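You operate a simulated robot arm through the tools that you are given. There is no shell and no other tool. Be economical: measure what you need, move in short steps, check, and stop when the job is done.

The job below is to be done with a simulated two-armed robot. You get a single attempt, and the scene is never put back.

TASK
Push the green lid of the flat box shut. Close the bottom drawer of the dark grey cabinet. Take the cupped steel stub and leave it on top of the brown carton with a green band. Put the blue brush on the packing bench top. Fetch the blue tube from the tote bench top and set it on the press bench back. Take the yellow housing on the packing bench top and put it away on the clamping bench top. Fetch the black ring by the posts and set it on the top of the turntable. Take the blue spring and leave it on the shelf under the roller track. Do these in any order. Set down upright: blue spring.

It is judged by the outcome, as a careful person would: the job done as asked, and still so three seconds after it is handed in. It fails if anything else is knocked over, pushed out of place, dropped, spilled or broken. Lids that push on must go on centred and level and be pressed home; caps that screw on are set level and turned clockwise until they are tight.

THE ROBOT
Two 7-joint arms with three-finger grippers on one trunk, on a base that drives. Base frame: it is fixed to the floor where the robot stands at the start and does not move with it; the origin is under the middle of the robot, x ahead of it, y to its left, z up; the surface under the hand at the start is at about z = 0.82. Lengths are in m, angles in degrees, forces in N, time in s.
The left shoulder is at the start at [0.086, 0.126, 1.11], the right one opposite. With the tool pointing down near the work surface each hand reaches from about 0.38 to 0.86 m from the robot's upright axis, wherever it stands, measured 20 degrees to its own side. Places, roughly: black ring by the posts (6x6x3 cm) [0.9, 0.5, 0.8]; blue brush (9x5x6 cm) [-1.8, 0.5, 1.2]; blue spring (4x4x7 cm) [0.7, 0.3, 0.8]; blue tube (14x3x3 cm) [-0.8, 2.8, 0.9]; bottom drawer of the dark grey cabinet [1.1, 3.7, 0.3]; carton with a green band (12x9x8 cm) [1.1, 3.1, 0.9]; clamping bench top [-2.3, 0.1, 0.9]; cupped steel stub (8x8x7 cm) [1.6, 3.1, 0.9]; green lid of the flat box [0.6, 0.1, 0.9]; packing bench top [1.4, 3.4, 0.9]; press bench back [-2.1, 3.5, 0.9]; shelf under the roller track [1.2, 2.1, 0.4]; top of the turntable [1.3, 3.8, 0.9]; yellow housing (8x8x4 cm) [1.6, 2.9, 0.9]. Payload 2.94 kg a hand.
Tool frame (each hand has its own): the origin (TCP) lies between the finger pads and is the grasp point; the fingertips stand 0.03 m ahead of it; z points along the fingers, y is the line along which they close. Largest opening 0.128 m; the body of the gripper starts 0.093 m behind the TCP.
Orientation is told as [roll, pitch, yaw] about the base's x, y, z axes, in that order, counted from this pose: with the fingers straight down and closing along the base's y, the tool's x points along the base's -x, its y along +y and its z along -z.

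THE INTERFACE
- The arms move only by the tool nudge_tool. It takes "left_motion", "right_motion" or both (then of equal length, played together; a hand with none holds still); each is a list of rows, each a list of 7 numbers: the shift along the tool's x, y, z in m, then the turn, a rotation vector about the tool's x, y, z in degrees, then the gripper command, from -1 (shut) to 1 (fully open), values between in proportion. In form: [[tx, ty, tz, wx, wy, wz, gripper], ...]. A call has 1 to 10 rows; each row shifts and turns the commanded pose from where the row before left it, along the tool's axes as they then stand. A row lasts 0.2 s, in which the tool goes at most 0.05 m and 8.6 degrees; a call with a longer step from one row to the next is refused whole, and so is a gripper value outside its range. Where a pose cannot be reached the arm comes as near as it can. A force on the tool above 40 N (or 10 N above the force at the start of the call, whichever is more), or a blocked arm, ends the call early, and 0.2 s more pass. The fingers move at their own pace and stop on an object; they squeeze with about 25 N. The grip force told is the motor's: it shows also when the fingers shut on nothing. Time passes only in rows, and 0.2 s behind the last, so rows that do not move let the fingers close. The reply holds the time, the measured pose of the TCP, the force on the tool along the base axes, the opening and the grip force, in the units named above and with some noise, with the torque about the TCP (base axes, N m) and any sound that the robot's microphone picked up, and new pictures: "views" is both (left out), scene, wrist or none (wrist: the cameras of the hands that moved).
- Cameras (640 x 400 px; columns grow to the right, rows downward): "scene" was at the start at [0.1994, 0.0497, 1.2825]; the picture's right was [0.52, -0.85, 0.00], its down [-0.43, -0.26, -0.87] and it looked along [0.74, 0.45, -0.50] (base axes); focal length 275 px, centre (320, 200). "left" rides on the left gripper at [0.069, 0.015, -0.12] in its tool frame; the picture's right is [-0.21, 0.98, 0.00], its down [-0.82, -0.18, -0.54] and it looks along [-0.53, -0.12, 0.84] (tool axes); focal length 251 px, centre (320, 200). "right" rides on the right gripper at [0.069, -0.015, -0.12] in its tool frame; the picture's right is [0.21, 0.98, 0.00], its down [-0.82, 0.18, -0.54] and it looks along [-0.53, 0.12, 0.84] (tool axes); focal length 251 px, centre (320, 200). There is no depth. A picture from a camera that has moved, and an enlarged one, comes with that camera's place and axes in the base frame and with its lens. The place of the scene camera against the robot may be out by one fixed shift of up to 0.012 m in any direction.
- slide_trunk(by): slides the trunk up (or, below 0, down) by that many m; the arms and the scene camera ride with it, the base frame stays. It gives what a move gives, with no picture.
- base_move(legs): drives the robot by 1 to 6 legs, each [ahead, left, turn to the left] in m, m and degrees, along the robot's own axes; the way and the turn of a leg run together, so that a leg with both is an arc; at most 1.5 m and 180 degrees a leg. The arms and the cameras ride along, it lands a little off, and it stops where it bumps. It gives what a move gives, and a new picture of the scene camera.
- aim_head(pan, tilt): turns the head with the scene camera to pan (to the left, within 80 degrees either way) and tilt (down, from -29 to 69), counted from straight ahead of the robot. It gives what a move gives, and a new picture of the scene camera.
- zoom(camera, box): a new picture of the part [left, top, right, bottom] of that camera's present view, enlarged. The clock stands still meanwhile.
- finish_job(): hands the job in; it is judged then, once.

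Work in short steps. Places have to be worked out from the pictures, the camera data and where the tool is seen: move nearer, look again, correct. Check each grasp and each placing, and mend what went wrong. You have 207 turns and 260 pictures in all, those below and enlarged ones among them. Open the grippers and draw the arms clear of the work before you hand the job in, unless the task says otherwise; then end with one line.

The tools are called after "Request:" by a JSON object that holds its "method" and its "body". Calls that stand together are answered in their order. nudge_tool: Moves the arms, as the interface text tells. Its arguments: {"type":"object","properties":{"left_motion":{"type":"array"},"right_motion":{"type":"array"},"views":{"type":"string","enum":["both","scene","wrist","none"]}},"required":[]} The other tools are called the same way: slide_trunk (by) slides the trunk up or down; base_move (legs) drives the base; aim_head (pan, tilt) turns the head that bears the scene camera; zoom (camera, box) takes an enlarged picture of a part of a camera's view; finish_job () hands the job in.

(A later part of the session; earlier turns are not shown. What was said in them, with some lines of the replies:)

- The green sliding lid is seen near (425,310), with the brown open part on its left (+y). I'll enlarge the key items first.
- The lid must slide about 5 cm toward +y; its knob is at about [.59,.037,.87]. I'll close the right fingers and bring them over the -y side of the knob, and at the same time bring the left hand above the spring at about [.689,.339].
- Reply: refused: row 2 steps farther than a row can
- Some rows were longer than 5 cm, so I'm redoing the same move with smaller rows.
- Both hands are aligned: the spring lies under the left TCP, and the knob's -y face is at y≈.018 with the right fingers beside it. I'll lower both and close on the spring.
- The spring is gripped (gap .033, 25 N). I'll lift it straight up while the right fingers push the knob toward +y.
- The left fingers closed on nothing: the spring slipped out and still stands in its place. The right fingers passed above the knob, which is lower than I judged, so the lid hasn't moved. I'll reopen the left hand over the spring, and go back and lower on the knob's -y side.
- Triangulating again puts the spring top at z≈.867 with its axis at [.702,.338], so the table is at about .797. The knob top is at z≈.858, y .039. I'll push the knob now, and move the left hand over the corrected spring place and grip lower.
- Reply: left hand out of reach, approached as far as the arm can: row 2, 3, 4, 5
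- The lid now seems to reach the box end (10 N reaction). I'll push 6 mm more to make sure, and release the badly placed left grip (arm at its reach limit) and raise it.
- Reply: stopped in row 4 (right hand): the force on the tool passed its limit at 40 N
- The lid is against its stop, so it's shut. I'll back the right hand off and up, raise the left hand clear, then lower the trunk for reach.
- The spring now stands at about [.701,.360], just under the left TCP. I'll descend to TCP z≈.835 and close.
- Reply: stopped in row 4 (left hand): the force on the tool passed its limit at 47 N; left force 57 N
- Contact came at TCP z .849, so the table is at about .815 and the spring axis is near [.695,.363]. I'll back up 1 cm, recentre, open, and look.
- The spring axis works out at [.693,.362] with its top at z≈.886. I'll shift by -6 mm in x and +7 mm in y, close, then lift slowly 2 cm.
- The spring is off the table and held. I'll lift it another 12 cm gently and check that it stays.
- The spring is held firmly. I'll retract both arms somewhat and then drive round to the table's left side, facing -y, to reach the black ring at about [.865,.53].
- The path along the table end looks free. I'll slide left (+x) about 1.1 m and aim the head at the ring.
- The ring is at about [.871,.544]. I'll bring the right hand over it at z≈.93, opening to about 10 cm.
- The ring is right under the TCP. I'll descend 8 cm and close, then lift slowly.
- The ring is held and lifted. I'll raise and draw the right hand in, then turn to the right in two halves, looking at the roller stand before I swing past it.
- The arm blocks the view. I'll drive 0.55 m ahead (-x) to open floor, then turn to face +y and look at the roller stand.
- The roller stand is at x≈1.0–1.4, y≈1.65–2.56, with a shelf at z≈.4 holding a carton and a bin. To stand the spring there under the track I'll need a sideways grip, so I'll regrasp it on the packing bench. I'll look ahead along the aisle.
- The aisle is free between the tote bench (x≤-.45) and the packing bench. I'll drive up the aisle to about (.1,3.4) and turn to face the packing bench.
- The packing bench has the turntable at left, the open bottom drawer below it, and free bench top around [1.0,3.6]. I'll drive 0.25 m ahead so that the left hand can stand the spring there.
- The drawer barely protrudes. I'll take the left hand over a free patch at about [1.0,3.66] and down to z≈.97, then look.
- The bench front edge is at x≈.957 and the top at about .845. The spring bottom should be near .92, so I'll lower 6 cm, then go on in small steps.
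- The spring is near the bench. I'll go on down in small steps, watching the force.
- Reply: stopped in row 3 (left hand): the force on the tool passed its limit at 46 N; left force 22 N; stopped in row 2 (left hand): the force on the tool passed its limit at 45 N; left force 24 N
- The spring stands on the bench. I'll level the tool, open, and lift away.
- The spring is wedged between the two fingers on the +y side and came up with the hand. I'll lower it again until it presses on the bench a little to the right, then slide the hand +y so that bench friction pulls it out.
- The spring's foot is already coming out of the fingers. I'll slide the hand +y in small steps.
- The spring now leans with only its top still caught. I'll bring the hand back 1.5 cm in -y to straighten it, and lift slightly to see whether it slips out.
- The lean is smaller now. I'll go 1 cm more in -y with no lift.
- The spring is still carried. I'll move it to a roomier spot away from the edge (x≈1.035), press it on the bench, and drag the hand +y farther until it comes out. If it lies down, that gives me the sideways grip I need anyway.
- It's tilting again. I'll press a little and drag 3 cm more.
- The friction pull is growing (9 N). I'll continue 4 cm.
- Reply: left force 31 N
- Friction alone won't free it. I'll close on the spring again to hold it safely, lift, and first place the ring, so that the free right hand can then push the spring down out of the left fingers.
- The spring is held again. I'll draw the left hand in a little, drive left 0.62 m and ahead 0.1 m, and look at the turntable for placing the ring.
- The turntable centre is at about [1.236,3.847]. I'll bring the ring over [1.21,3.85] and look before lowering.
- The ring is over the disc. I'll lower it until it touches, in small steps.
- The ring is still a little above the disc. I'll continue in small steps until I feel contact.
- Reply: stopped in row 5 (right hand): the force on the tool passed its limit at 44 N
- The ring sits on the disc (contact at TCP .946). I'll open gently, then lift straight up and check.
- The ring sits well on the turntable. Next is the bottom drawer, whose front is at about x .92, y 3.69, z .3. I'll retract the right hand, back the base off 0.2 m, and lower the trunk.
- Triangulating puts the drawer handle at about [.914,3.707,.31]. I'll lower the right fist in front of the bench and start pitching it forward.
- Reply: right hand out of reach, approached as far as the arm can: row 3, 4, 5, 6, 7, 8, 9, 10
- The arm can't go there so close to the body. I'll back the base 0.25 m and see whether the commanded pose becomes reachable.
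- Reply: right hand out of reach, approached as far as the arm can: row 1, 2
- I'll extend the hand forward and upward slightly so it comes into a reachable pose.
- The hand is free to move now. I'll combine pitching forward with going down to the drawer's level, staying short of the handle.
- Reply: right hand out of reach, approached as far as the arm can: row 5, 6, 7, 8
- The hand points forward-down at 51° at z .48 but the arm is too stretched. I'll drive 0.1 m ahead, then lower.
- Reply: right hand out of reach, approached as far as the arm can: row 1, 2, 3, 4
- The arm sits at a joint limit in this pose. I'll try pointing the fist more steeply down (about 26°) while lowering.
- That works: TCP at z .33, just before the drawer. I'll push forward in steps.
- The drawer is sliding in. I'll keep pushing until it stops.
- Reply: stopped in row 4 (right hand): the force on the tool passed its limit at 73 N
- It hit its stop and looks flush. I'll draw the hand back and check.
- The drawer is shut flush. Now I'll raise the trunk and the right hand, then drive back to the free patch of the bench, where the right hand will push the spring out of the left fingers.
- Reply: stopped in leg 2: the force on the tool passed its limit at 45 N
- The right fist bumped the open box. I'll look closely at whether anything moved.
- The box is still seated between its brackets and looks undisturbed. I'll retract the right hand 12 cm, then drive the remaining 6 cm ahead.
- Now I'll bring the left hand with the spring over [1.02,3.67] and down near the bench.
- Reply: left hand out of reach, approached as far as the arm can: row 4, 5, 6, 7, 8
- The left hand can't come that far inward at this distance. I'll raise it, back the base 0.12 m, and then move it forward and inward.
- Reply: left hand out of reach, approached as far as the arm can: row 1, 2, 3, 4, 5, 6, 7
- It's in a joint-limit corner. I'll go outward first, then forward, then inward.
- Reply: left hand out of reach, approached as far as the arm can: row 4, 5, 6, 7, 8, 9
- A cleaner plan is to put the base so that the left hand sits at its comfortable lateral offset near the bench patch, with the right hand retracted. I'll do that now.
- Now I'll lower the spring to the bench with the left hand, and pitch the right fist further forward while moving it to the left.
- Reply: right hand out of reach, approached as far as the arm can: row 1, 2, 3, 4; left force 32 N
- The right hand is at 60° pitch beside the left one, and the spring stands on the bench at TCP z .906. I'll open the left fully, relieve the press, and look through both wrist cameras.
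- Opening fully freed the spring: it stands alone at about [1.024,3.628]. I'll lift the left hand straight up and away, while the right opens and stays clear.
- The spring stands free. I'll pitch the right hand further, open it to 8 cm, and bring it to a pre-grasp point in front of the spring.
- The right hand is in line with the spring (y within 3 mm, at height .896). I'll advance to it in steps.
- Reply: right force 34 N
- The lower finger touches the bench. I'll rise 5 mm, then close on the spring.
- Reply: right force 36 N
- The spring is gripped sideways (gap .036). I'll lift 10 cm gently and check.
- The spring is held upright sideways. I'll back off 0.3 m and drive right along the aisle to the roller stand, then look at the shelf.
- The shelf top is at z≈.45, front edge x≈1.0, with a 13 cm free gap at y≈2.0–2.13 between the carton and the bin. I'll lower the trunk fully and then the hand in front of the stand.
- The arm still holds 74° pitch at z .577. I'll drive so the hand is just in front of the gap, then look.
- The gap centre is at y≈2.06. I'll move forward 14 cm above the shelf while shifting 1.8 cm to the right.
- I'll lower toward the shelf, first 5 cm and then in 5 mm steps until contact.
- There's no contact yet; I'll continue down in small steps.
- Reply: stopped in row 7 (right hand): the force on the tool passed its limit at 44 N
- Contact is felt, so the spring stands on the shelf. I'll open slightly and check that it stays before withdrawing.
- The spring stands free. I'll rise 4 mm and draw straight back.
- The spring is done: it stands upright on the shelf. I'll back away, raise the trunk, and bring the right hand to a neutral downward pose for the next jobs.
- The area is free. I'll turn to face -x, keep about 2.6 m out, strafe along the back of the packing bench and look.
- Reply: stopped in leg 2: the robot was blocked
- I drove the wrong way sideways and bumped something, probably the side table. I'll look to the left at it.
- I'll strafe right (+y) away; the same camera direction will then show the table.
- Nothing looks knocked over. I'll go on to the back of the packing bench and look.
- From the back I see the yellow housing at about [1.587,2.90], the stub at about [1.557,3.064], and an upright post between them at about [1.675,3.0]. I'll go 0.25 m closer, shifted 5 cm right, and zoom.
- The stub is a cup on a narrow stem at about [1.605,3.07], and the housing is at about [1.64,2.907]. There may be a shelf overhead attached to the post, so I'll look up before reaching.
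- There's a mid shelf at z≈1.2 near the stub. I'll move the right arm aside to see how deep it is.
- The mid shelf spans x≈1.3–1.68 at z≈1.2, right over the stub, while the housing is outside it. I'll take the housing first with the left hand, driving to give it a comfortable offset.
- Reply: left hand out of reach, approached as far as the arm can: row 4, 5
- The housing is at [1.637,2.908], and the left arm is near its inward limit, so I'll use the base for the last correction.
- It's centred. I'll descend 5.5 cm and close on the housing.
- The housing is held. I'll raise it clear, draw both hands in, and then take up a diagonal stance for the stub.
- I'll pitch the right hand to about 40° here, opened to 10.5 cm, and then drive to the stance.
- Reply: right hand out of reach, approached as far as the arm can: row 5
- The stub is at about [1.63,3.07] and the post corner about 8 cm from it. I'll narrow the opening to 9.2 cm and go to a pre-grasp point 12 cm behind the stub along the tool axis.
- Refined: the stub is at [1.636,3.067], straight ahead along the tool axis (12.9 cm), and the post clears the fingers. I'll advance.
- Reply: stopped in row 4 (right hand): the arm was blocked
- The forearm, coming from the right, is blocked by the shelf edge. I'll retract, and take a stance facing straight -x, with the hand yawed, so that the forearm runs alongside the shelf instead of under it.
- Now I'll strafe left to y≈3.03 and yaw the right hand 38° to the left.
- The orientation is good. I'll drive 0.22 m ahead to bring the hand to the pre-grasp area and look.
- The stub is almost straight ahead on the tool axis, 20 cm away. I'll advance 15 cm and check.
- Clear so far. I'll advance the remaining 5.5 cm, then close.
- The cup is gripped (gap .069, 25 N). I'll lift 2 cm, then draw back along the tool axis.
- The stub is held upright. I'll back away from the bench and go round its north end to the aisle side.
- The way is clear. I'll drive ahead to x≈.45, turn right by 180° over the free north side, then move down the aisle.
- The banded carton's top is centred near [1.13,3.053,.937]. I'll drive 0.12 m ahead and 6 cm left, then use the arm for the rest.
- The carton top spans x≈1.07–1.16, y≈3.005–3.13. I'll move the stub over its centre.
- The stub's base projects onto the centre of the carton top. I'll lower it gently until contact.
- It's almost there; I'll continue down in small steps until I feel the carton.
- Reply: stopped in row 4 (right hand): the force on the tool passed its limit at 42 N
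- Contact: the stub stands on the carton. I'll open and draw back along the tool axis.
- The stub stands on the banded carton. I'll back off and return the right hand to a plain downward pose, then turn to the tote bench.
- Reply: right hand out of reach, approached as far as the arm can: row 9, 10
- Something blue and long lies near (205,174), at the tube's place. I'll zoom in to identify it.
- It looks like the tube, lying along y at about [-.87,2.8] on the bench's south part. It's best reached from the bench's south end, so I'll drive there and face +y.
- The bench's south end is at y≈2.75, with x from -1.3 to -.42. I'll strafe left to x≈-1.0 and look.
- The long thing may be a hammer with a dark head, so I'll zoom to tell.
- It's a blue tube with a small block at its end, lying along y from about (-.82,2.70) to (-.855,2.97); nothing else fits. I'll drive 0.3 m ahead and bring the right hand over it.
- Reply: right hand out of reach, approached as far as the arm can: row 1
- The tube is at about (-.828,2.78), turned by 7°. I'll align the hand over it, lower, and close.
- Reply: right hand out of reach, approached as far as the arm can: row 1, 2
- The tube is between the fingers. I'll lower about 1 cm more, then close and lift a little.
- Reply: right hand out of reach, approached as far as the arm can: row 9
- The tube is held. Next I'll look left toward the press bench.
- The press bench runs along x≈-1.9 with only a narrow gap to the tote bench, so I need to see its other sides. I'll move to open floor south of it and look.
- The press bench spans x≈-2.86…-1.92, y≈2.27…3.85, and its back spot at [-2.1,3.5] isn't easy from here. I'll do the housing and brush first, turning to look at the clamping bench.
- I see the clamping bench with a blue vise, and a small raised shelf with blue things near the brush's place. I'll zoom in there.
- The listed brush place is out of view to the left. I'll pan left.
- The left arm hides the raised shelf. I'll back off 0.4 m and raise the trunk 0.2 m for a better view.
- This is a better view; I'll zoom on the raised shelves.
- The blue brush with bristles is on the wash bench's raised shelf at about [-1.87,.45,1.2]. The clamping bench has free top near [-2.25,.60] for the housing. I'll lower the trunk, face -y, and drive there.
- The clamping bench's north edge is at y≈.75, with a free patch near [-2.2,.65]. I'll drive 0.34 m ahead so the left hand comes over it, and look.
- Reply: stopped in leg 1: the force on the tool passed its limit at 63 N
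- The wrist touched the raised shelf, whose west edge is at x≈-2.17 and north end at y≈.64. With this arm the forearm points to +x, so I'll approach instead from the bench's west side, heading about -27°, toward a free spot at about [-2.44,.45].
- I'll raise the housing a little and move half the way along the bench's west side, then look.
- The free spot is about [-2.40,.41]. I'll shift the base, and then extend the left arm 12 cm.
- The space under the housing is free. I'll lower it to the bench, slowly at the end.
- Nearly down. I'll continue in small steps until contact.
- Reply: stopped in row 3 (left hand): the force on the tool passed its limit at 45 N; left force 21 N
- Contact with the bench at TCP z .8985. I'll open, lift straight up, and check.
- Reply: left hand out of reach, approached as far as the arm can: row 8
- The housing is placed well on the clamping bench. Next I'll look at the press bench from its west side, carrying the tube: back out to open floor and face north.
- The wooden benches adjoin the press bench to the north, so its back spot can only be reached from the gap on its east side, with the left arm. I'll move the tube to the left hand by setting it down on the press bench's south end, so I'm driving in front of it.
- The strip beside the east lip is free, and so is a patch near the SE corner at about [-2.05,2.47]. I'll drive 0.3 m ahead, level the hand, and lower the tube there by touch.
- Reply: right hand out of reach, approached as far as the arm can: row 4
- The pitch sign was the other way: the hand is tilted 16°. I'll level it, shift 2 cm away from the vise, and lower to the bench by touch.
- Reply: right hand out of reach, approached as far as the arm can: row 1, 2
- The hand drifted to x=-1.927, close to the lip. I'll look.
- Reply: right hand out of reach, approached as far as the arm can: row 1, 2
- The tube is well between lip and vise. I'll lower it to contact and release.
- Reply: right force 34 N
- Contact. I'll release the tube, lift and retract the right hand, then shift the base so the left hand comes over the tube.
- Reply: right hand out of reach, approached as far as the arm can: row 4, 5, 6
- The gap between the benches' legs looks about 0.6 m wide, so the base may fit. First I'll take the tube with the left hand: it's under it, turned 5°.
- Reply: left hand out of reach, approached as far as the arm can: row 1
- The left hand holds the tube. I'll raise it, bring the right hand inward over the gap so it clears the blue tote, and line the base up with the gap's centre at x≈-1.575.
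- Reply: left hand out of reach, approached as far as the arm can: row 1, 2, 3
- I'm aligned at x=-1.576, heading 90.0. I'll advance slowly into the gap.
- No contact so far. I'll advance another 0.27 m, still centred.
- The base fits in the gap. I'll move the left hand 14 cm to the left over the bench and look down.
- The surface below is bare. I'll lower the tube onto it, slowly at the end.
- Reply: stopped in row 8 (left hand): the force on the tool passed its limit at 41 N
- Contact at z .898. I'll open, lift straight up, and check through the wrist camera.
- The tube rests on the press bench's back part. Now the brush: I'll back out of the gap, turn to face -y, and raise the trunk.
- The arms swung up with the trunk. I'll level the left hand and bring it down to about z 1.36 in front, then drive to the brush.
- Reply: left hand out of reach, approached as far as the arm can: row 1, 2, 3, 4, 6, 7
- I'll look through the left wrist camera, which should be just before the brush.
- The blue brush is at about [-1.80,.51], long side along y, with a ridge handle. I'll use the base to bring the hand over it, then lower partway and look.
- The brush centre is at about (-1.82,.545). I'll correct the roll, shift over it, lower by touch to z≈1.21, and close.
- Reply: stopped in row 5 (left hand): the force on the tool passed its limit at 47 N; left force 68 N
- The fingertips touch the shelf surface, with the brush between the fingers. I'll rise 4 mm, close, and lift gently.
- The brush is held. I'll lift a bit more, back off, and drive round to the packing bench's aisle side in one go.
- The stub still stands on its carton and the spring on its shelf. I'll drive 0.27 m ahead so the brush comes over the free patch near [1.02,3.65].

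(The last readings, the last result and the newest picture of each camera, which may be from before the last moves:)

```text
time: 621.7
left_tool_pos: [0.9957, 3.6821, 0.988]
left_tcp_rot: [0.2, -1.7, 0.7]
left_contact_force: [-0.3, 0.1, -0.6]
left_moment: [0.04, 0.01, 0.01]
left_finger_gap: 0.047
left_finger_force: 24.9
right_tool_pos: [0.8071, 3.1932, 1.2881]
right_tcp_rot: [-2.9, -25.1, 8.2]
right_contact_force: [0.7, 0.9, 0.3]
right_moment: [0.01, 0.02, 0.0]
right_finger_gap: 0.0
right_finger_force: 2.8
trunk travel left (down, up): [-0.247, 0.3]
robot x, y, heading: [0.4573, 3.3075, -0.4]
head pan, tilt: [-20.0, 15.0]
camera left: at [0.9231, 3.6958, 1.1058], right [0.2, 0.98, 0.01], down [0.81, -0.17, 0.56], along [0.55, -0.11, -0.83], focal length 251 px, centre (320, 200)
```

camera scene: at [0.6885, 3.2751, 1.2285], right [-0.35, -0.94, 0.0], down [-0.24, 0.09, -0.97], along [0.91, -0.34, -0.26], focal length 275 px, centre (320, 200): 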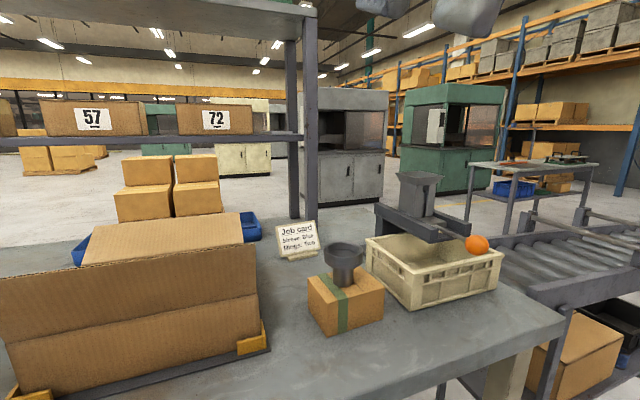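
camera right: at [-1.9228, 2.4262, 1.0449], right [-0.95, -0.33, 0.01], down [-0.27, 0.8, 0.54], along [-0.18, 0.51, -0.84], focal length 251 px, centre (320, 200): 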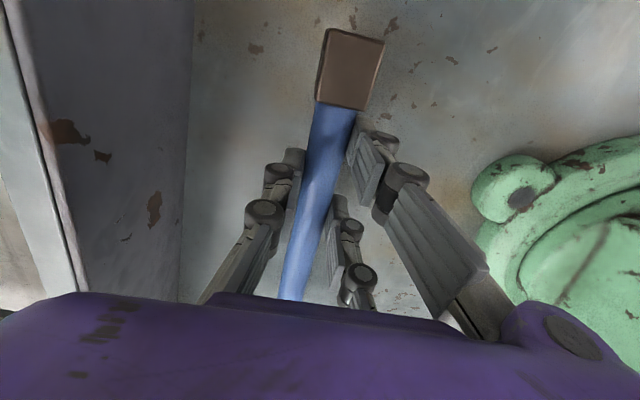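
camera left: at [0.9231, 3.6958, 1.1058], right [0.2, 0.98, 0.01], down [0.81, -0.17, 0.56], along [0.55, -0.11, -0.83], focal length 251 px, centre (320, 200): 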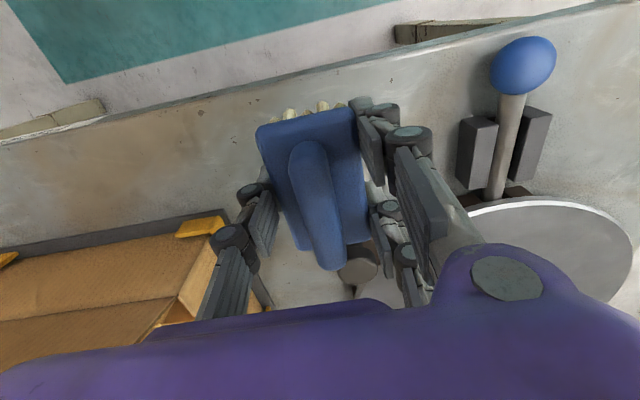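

The spot is free; I'll move 3.5 cm forward from the edge and lower the brush by touch.

Request:
{"method": "nudge_tool", "body": {"left_motion": [[-0.035, -0.012, 0, 0, 0, 0, -1], [0, 0, 0.04, 0, 0, 0, -1], [0, 0, 0.03, 0, 0, 0, -1], [0, 0, 0.008, 0, 0, 0, -1], [0, 0, 0.005, 0, 0, 0, -1], [0, 0, 0.005, 0, 0, 0, -1], [0, 0, 0.005, 0, 0, 0, -1], [0, 0, 0.005, 0, 0, 0, -1]], "views": "none"}}

```text
time: 623.4
left_tool_pos: [1.035, 3.6692, 0.9004]
left_tcp_rot: [0.5, -2.2, 0.6]
left_contact_force: [-9.9, 1.7, 20.3]
left_moment: [0.64, 1.08, 0.21]
left_finger_gap: 0.0473
left_finger_force: 25.4
right_tool_pos: [0.804, 3.1917, 1.2885]
right_tcp_rot: [-2.9, -25.2, 8.2]
right_contact_force: [-0.7, 1.1, 0.7]
right_moment: [0.0, 0.02, 0.02]
right_finger_gap: 0.0
right_finger_force: 3.2
trunk travel left (down, up): [-0.247, 0.3]
robot x, y, heading: [0.4591, 3.3047, -0.1]
head pan, tilt: [-20.0, 15.0]
stopped in row 8 (left hand): the force on the tool passed its limit at 46 N (the readings are from after the stop); the commanded pose is now the measured one
```

The brush touches the bench at TCP z .900. I'll open and lift straight up, and check.

Request:
{"method": "nudge_tool", "body": {"left_motion": [[0, 0, -0.001, 0, 0, 0, 0], [0, 0, 0, 0, 0, 0, 0.3], [0, 0, 0, 0, 0, 0, 0.3], [0, 0, -0.03, 0, 0, 0, 0.3], [0, 0, -0.045, 0, 0, 0, 0.3], [0, 0, -0.045, 0, 0, 0, 0.3], [0, 0, -0.045, 0, 0, 0, 0.3]], "views": "wrist"}}

```text
time: 625.0
left_tool_pos: [1.0287, 3.6684, 1.0633]
left_tcp_rot: [0.4, -2.0, 0.6]
left_contact_force: [-0.2, -0.4, 0.1]
left_moment: [-0.02, -0.04, 0.01]
left_finger_gap: 0.0831
left_finger_force: 0.1
right_tool_pos: [0.8061, 3.1914, 1.2893]
right_tcp_rot: [-2.9, -25.2, 8.2]
right_contact_force: [-0.6, -0.2, 0.4]
right_moment: [0.0, 0.01, 0.04]
right_finger_gap: 0.0
right_finger_force: 3.0
trunk travel left (down, up): [-0.247, 0.3]
robot x, y, heading: [0.457, 3.3037, -0.5]
head pan, tilt: [-20.0, 15.0]
camera left: at [0.9541, 3.6824, 1.1808], right [0.2, 0.98, 0.01], down [0.8, -0.18, 0.57], along [0.56, -0.1, -0.82], focal length 251 px, centre (320, 200)
```

left: 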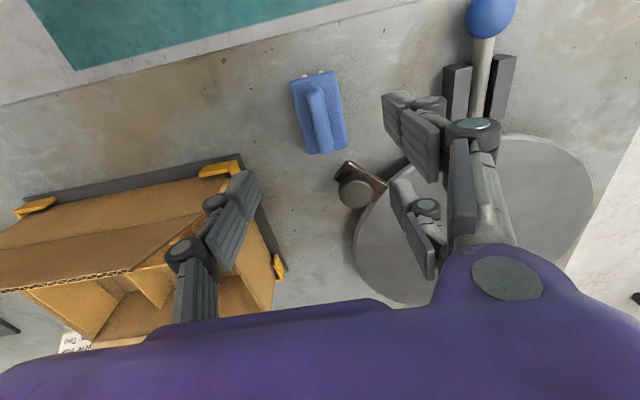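

The brush lies on the packing bench. I'll draw back from the bench, open the right gripper, and take one last look.

Request:
{"method": "base_move", "body": {"legs": [[-0.38, 0, 0]]}}

Request:
{"method": "nudge_tool", "body": {"right_motion": [[0, 0, 0, 0, 0, 0, 0.5], [0, 0, 0, 0, 0, 0, 0.5], [0, 0, 0, 0, 0, 0, 0.5]], "views": "none"}}

Request:
{"method": "aim_head", "body": {"pan": -5, "tilt": 28}}

```text
time: 627.4
left_tool_pos: [0.6519, 3.6719, 1.0616]
left_tcp_rot: [0.4, -2.1, 0.7]
left_contact_force: [0.3, -0.1, -0.3]
left_moment: [0.01, -0.01, -0.02]
left_finger_gap: 0.0831
left_finger_force: 0.1
right_tool_pos: [0.4297, 3.1948, 1.288]
right_tcp_rot: [-2.9, -25.1, 8.4]
right_contact_force: [-0.1, 0.4, -0.3]
right_moment: [-0.01, 0.0, 0.05]
right_finger_gap: 0.0
right_finger_force: 2.9
trunk travel left (down, up): [-0.247, 0.3]
robot x, y, heading: [0.0834, 3.3078, -0.1]
head pan, tilt: [-20.0, 15.0]
camera scene: at [0.3113, 3.2772, 1.2286], right [-0.35, -0.94, 0.0], down [-0.24, 0.09, -0.97], along [0.91, -0.33, -0.26], focal length 275 px, centre (320, 200)
```

scene: 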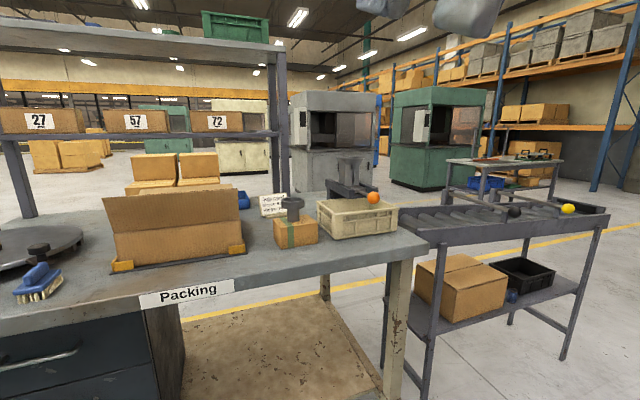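

```text
time: 628.2
left_tool_pos: [0.6518, 3.672, 1.0623]
left_tcp_rot: [0.4, -2.1, 0.7]
left_contact_force: [0.9, 0.0, 0.3]
left_moment: [0.01, -0.03, 0.01]
left_finger_gap: 0.0831
left_finger_force: 0.0
right_tool_pos: [0.43, 3.1961, 1.2887]
right_tcp_rot: [-2.9, -25.1, 8.3]
right_contact_force: [1.1, -0.2, -0.1]
right_moment: [0.0, 0.01, 0.01]
right_finger_gap: 0.0913
right_finger_force: 0.1
trunk travel left (down, up): [-0.247, 0.3]
robot x, y, heading: [0.0801, 3.3043, 0.0]
head pan, tilt: [-20.0, 15.0]
```

```text
time: 629.0
left_tool_pos: [0.6517, 3.6716, 1.0619]
left_tcp_rot: [0.4, -2.0, 0.7]
left_contact_force: [0.6, -0.2, -1.2]
left_moment: [0.0, 0.0, -0.03]
left_finger_gap: 0.0832
left_finger_force: 0.0
right_tool_pos: [0.4293, 3.195, 1.2886]
right_tcp_rot: [-3.0, -25.0, 8.3]
right_contact_force: [0.2, 0.3, 0.1]
right_moment: [-0.02, -0.01, -0.03]
right_finger_gap: 0.0961
right_finger_force: 0.0
trunk travel left (down, up): [-0.247, 0.3]
robot x, y, heading: [0.0813, 3.3095, -0.2]
head pan, tilt: [-5.0, 28.0]
camera scene: at [0.3147, 3.3011, 1.2076], right [-0.09, -1.0, 0.0], down [-0.47, 0.04, -0.88], along [0.88, -0.08, -0.47], focal length 275 px, centre (320, 200)
```

scene: 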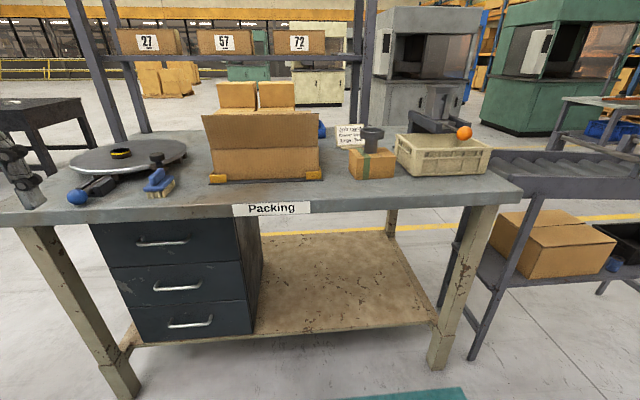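

Everything on the bench looks right. I'll check once that the spring still stands upright.

Request:
{"method": "zoom", "body": {"camera": "scene", "box": [560, 215, 640, 300]}}

```text
4.71 times, centred on (600, 258) of scene
camera zoom: at [0.3147, 3.3011, 1.2076], right [-0.09, -1.0, 0.0], down [-0.47, 0.04, -0.88], along [0.88, -0.08, -0.47], focal length 1292 px, centre (-998, -71)
```

zoom: 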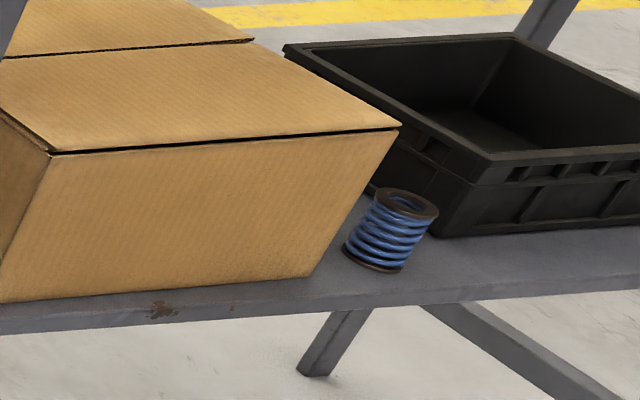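

The spring stands upright (the lean is only perspective), both grippers are open, and the arms are clear, so I'm handing the job in.

Request:
{"method": "finish_job", "body": {}}

```text
The job is handed in.
```

All eight tasks are done and handed in, with both grippers open and the arms clear; I bumped the open packing box, a side table and a raised shelf on the way, none looked displaced where I could see, and my view of the side table was poor.
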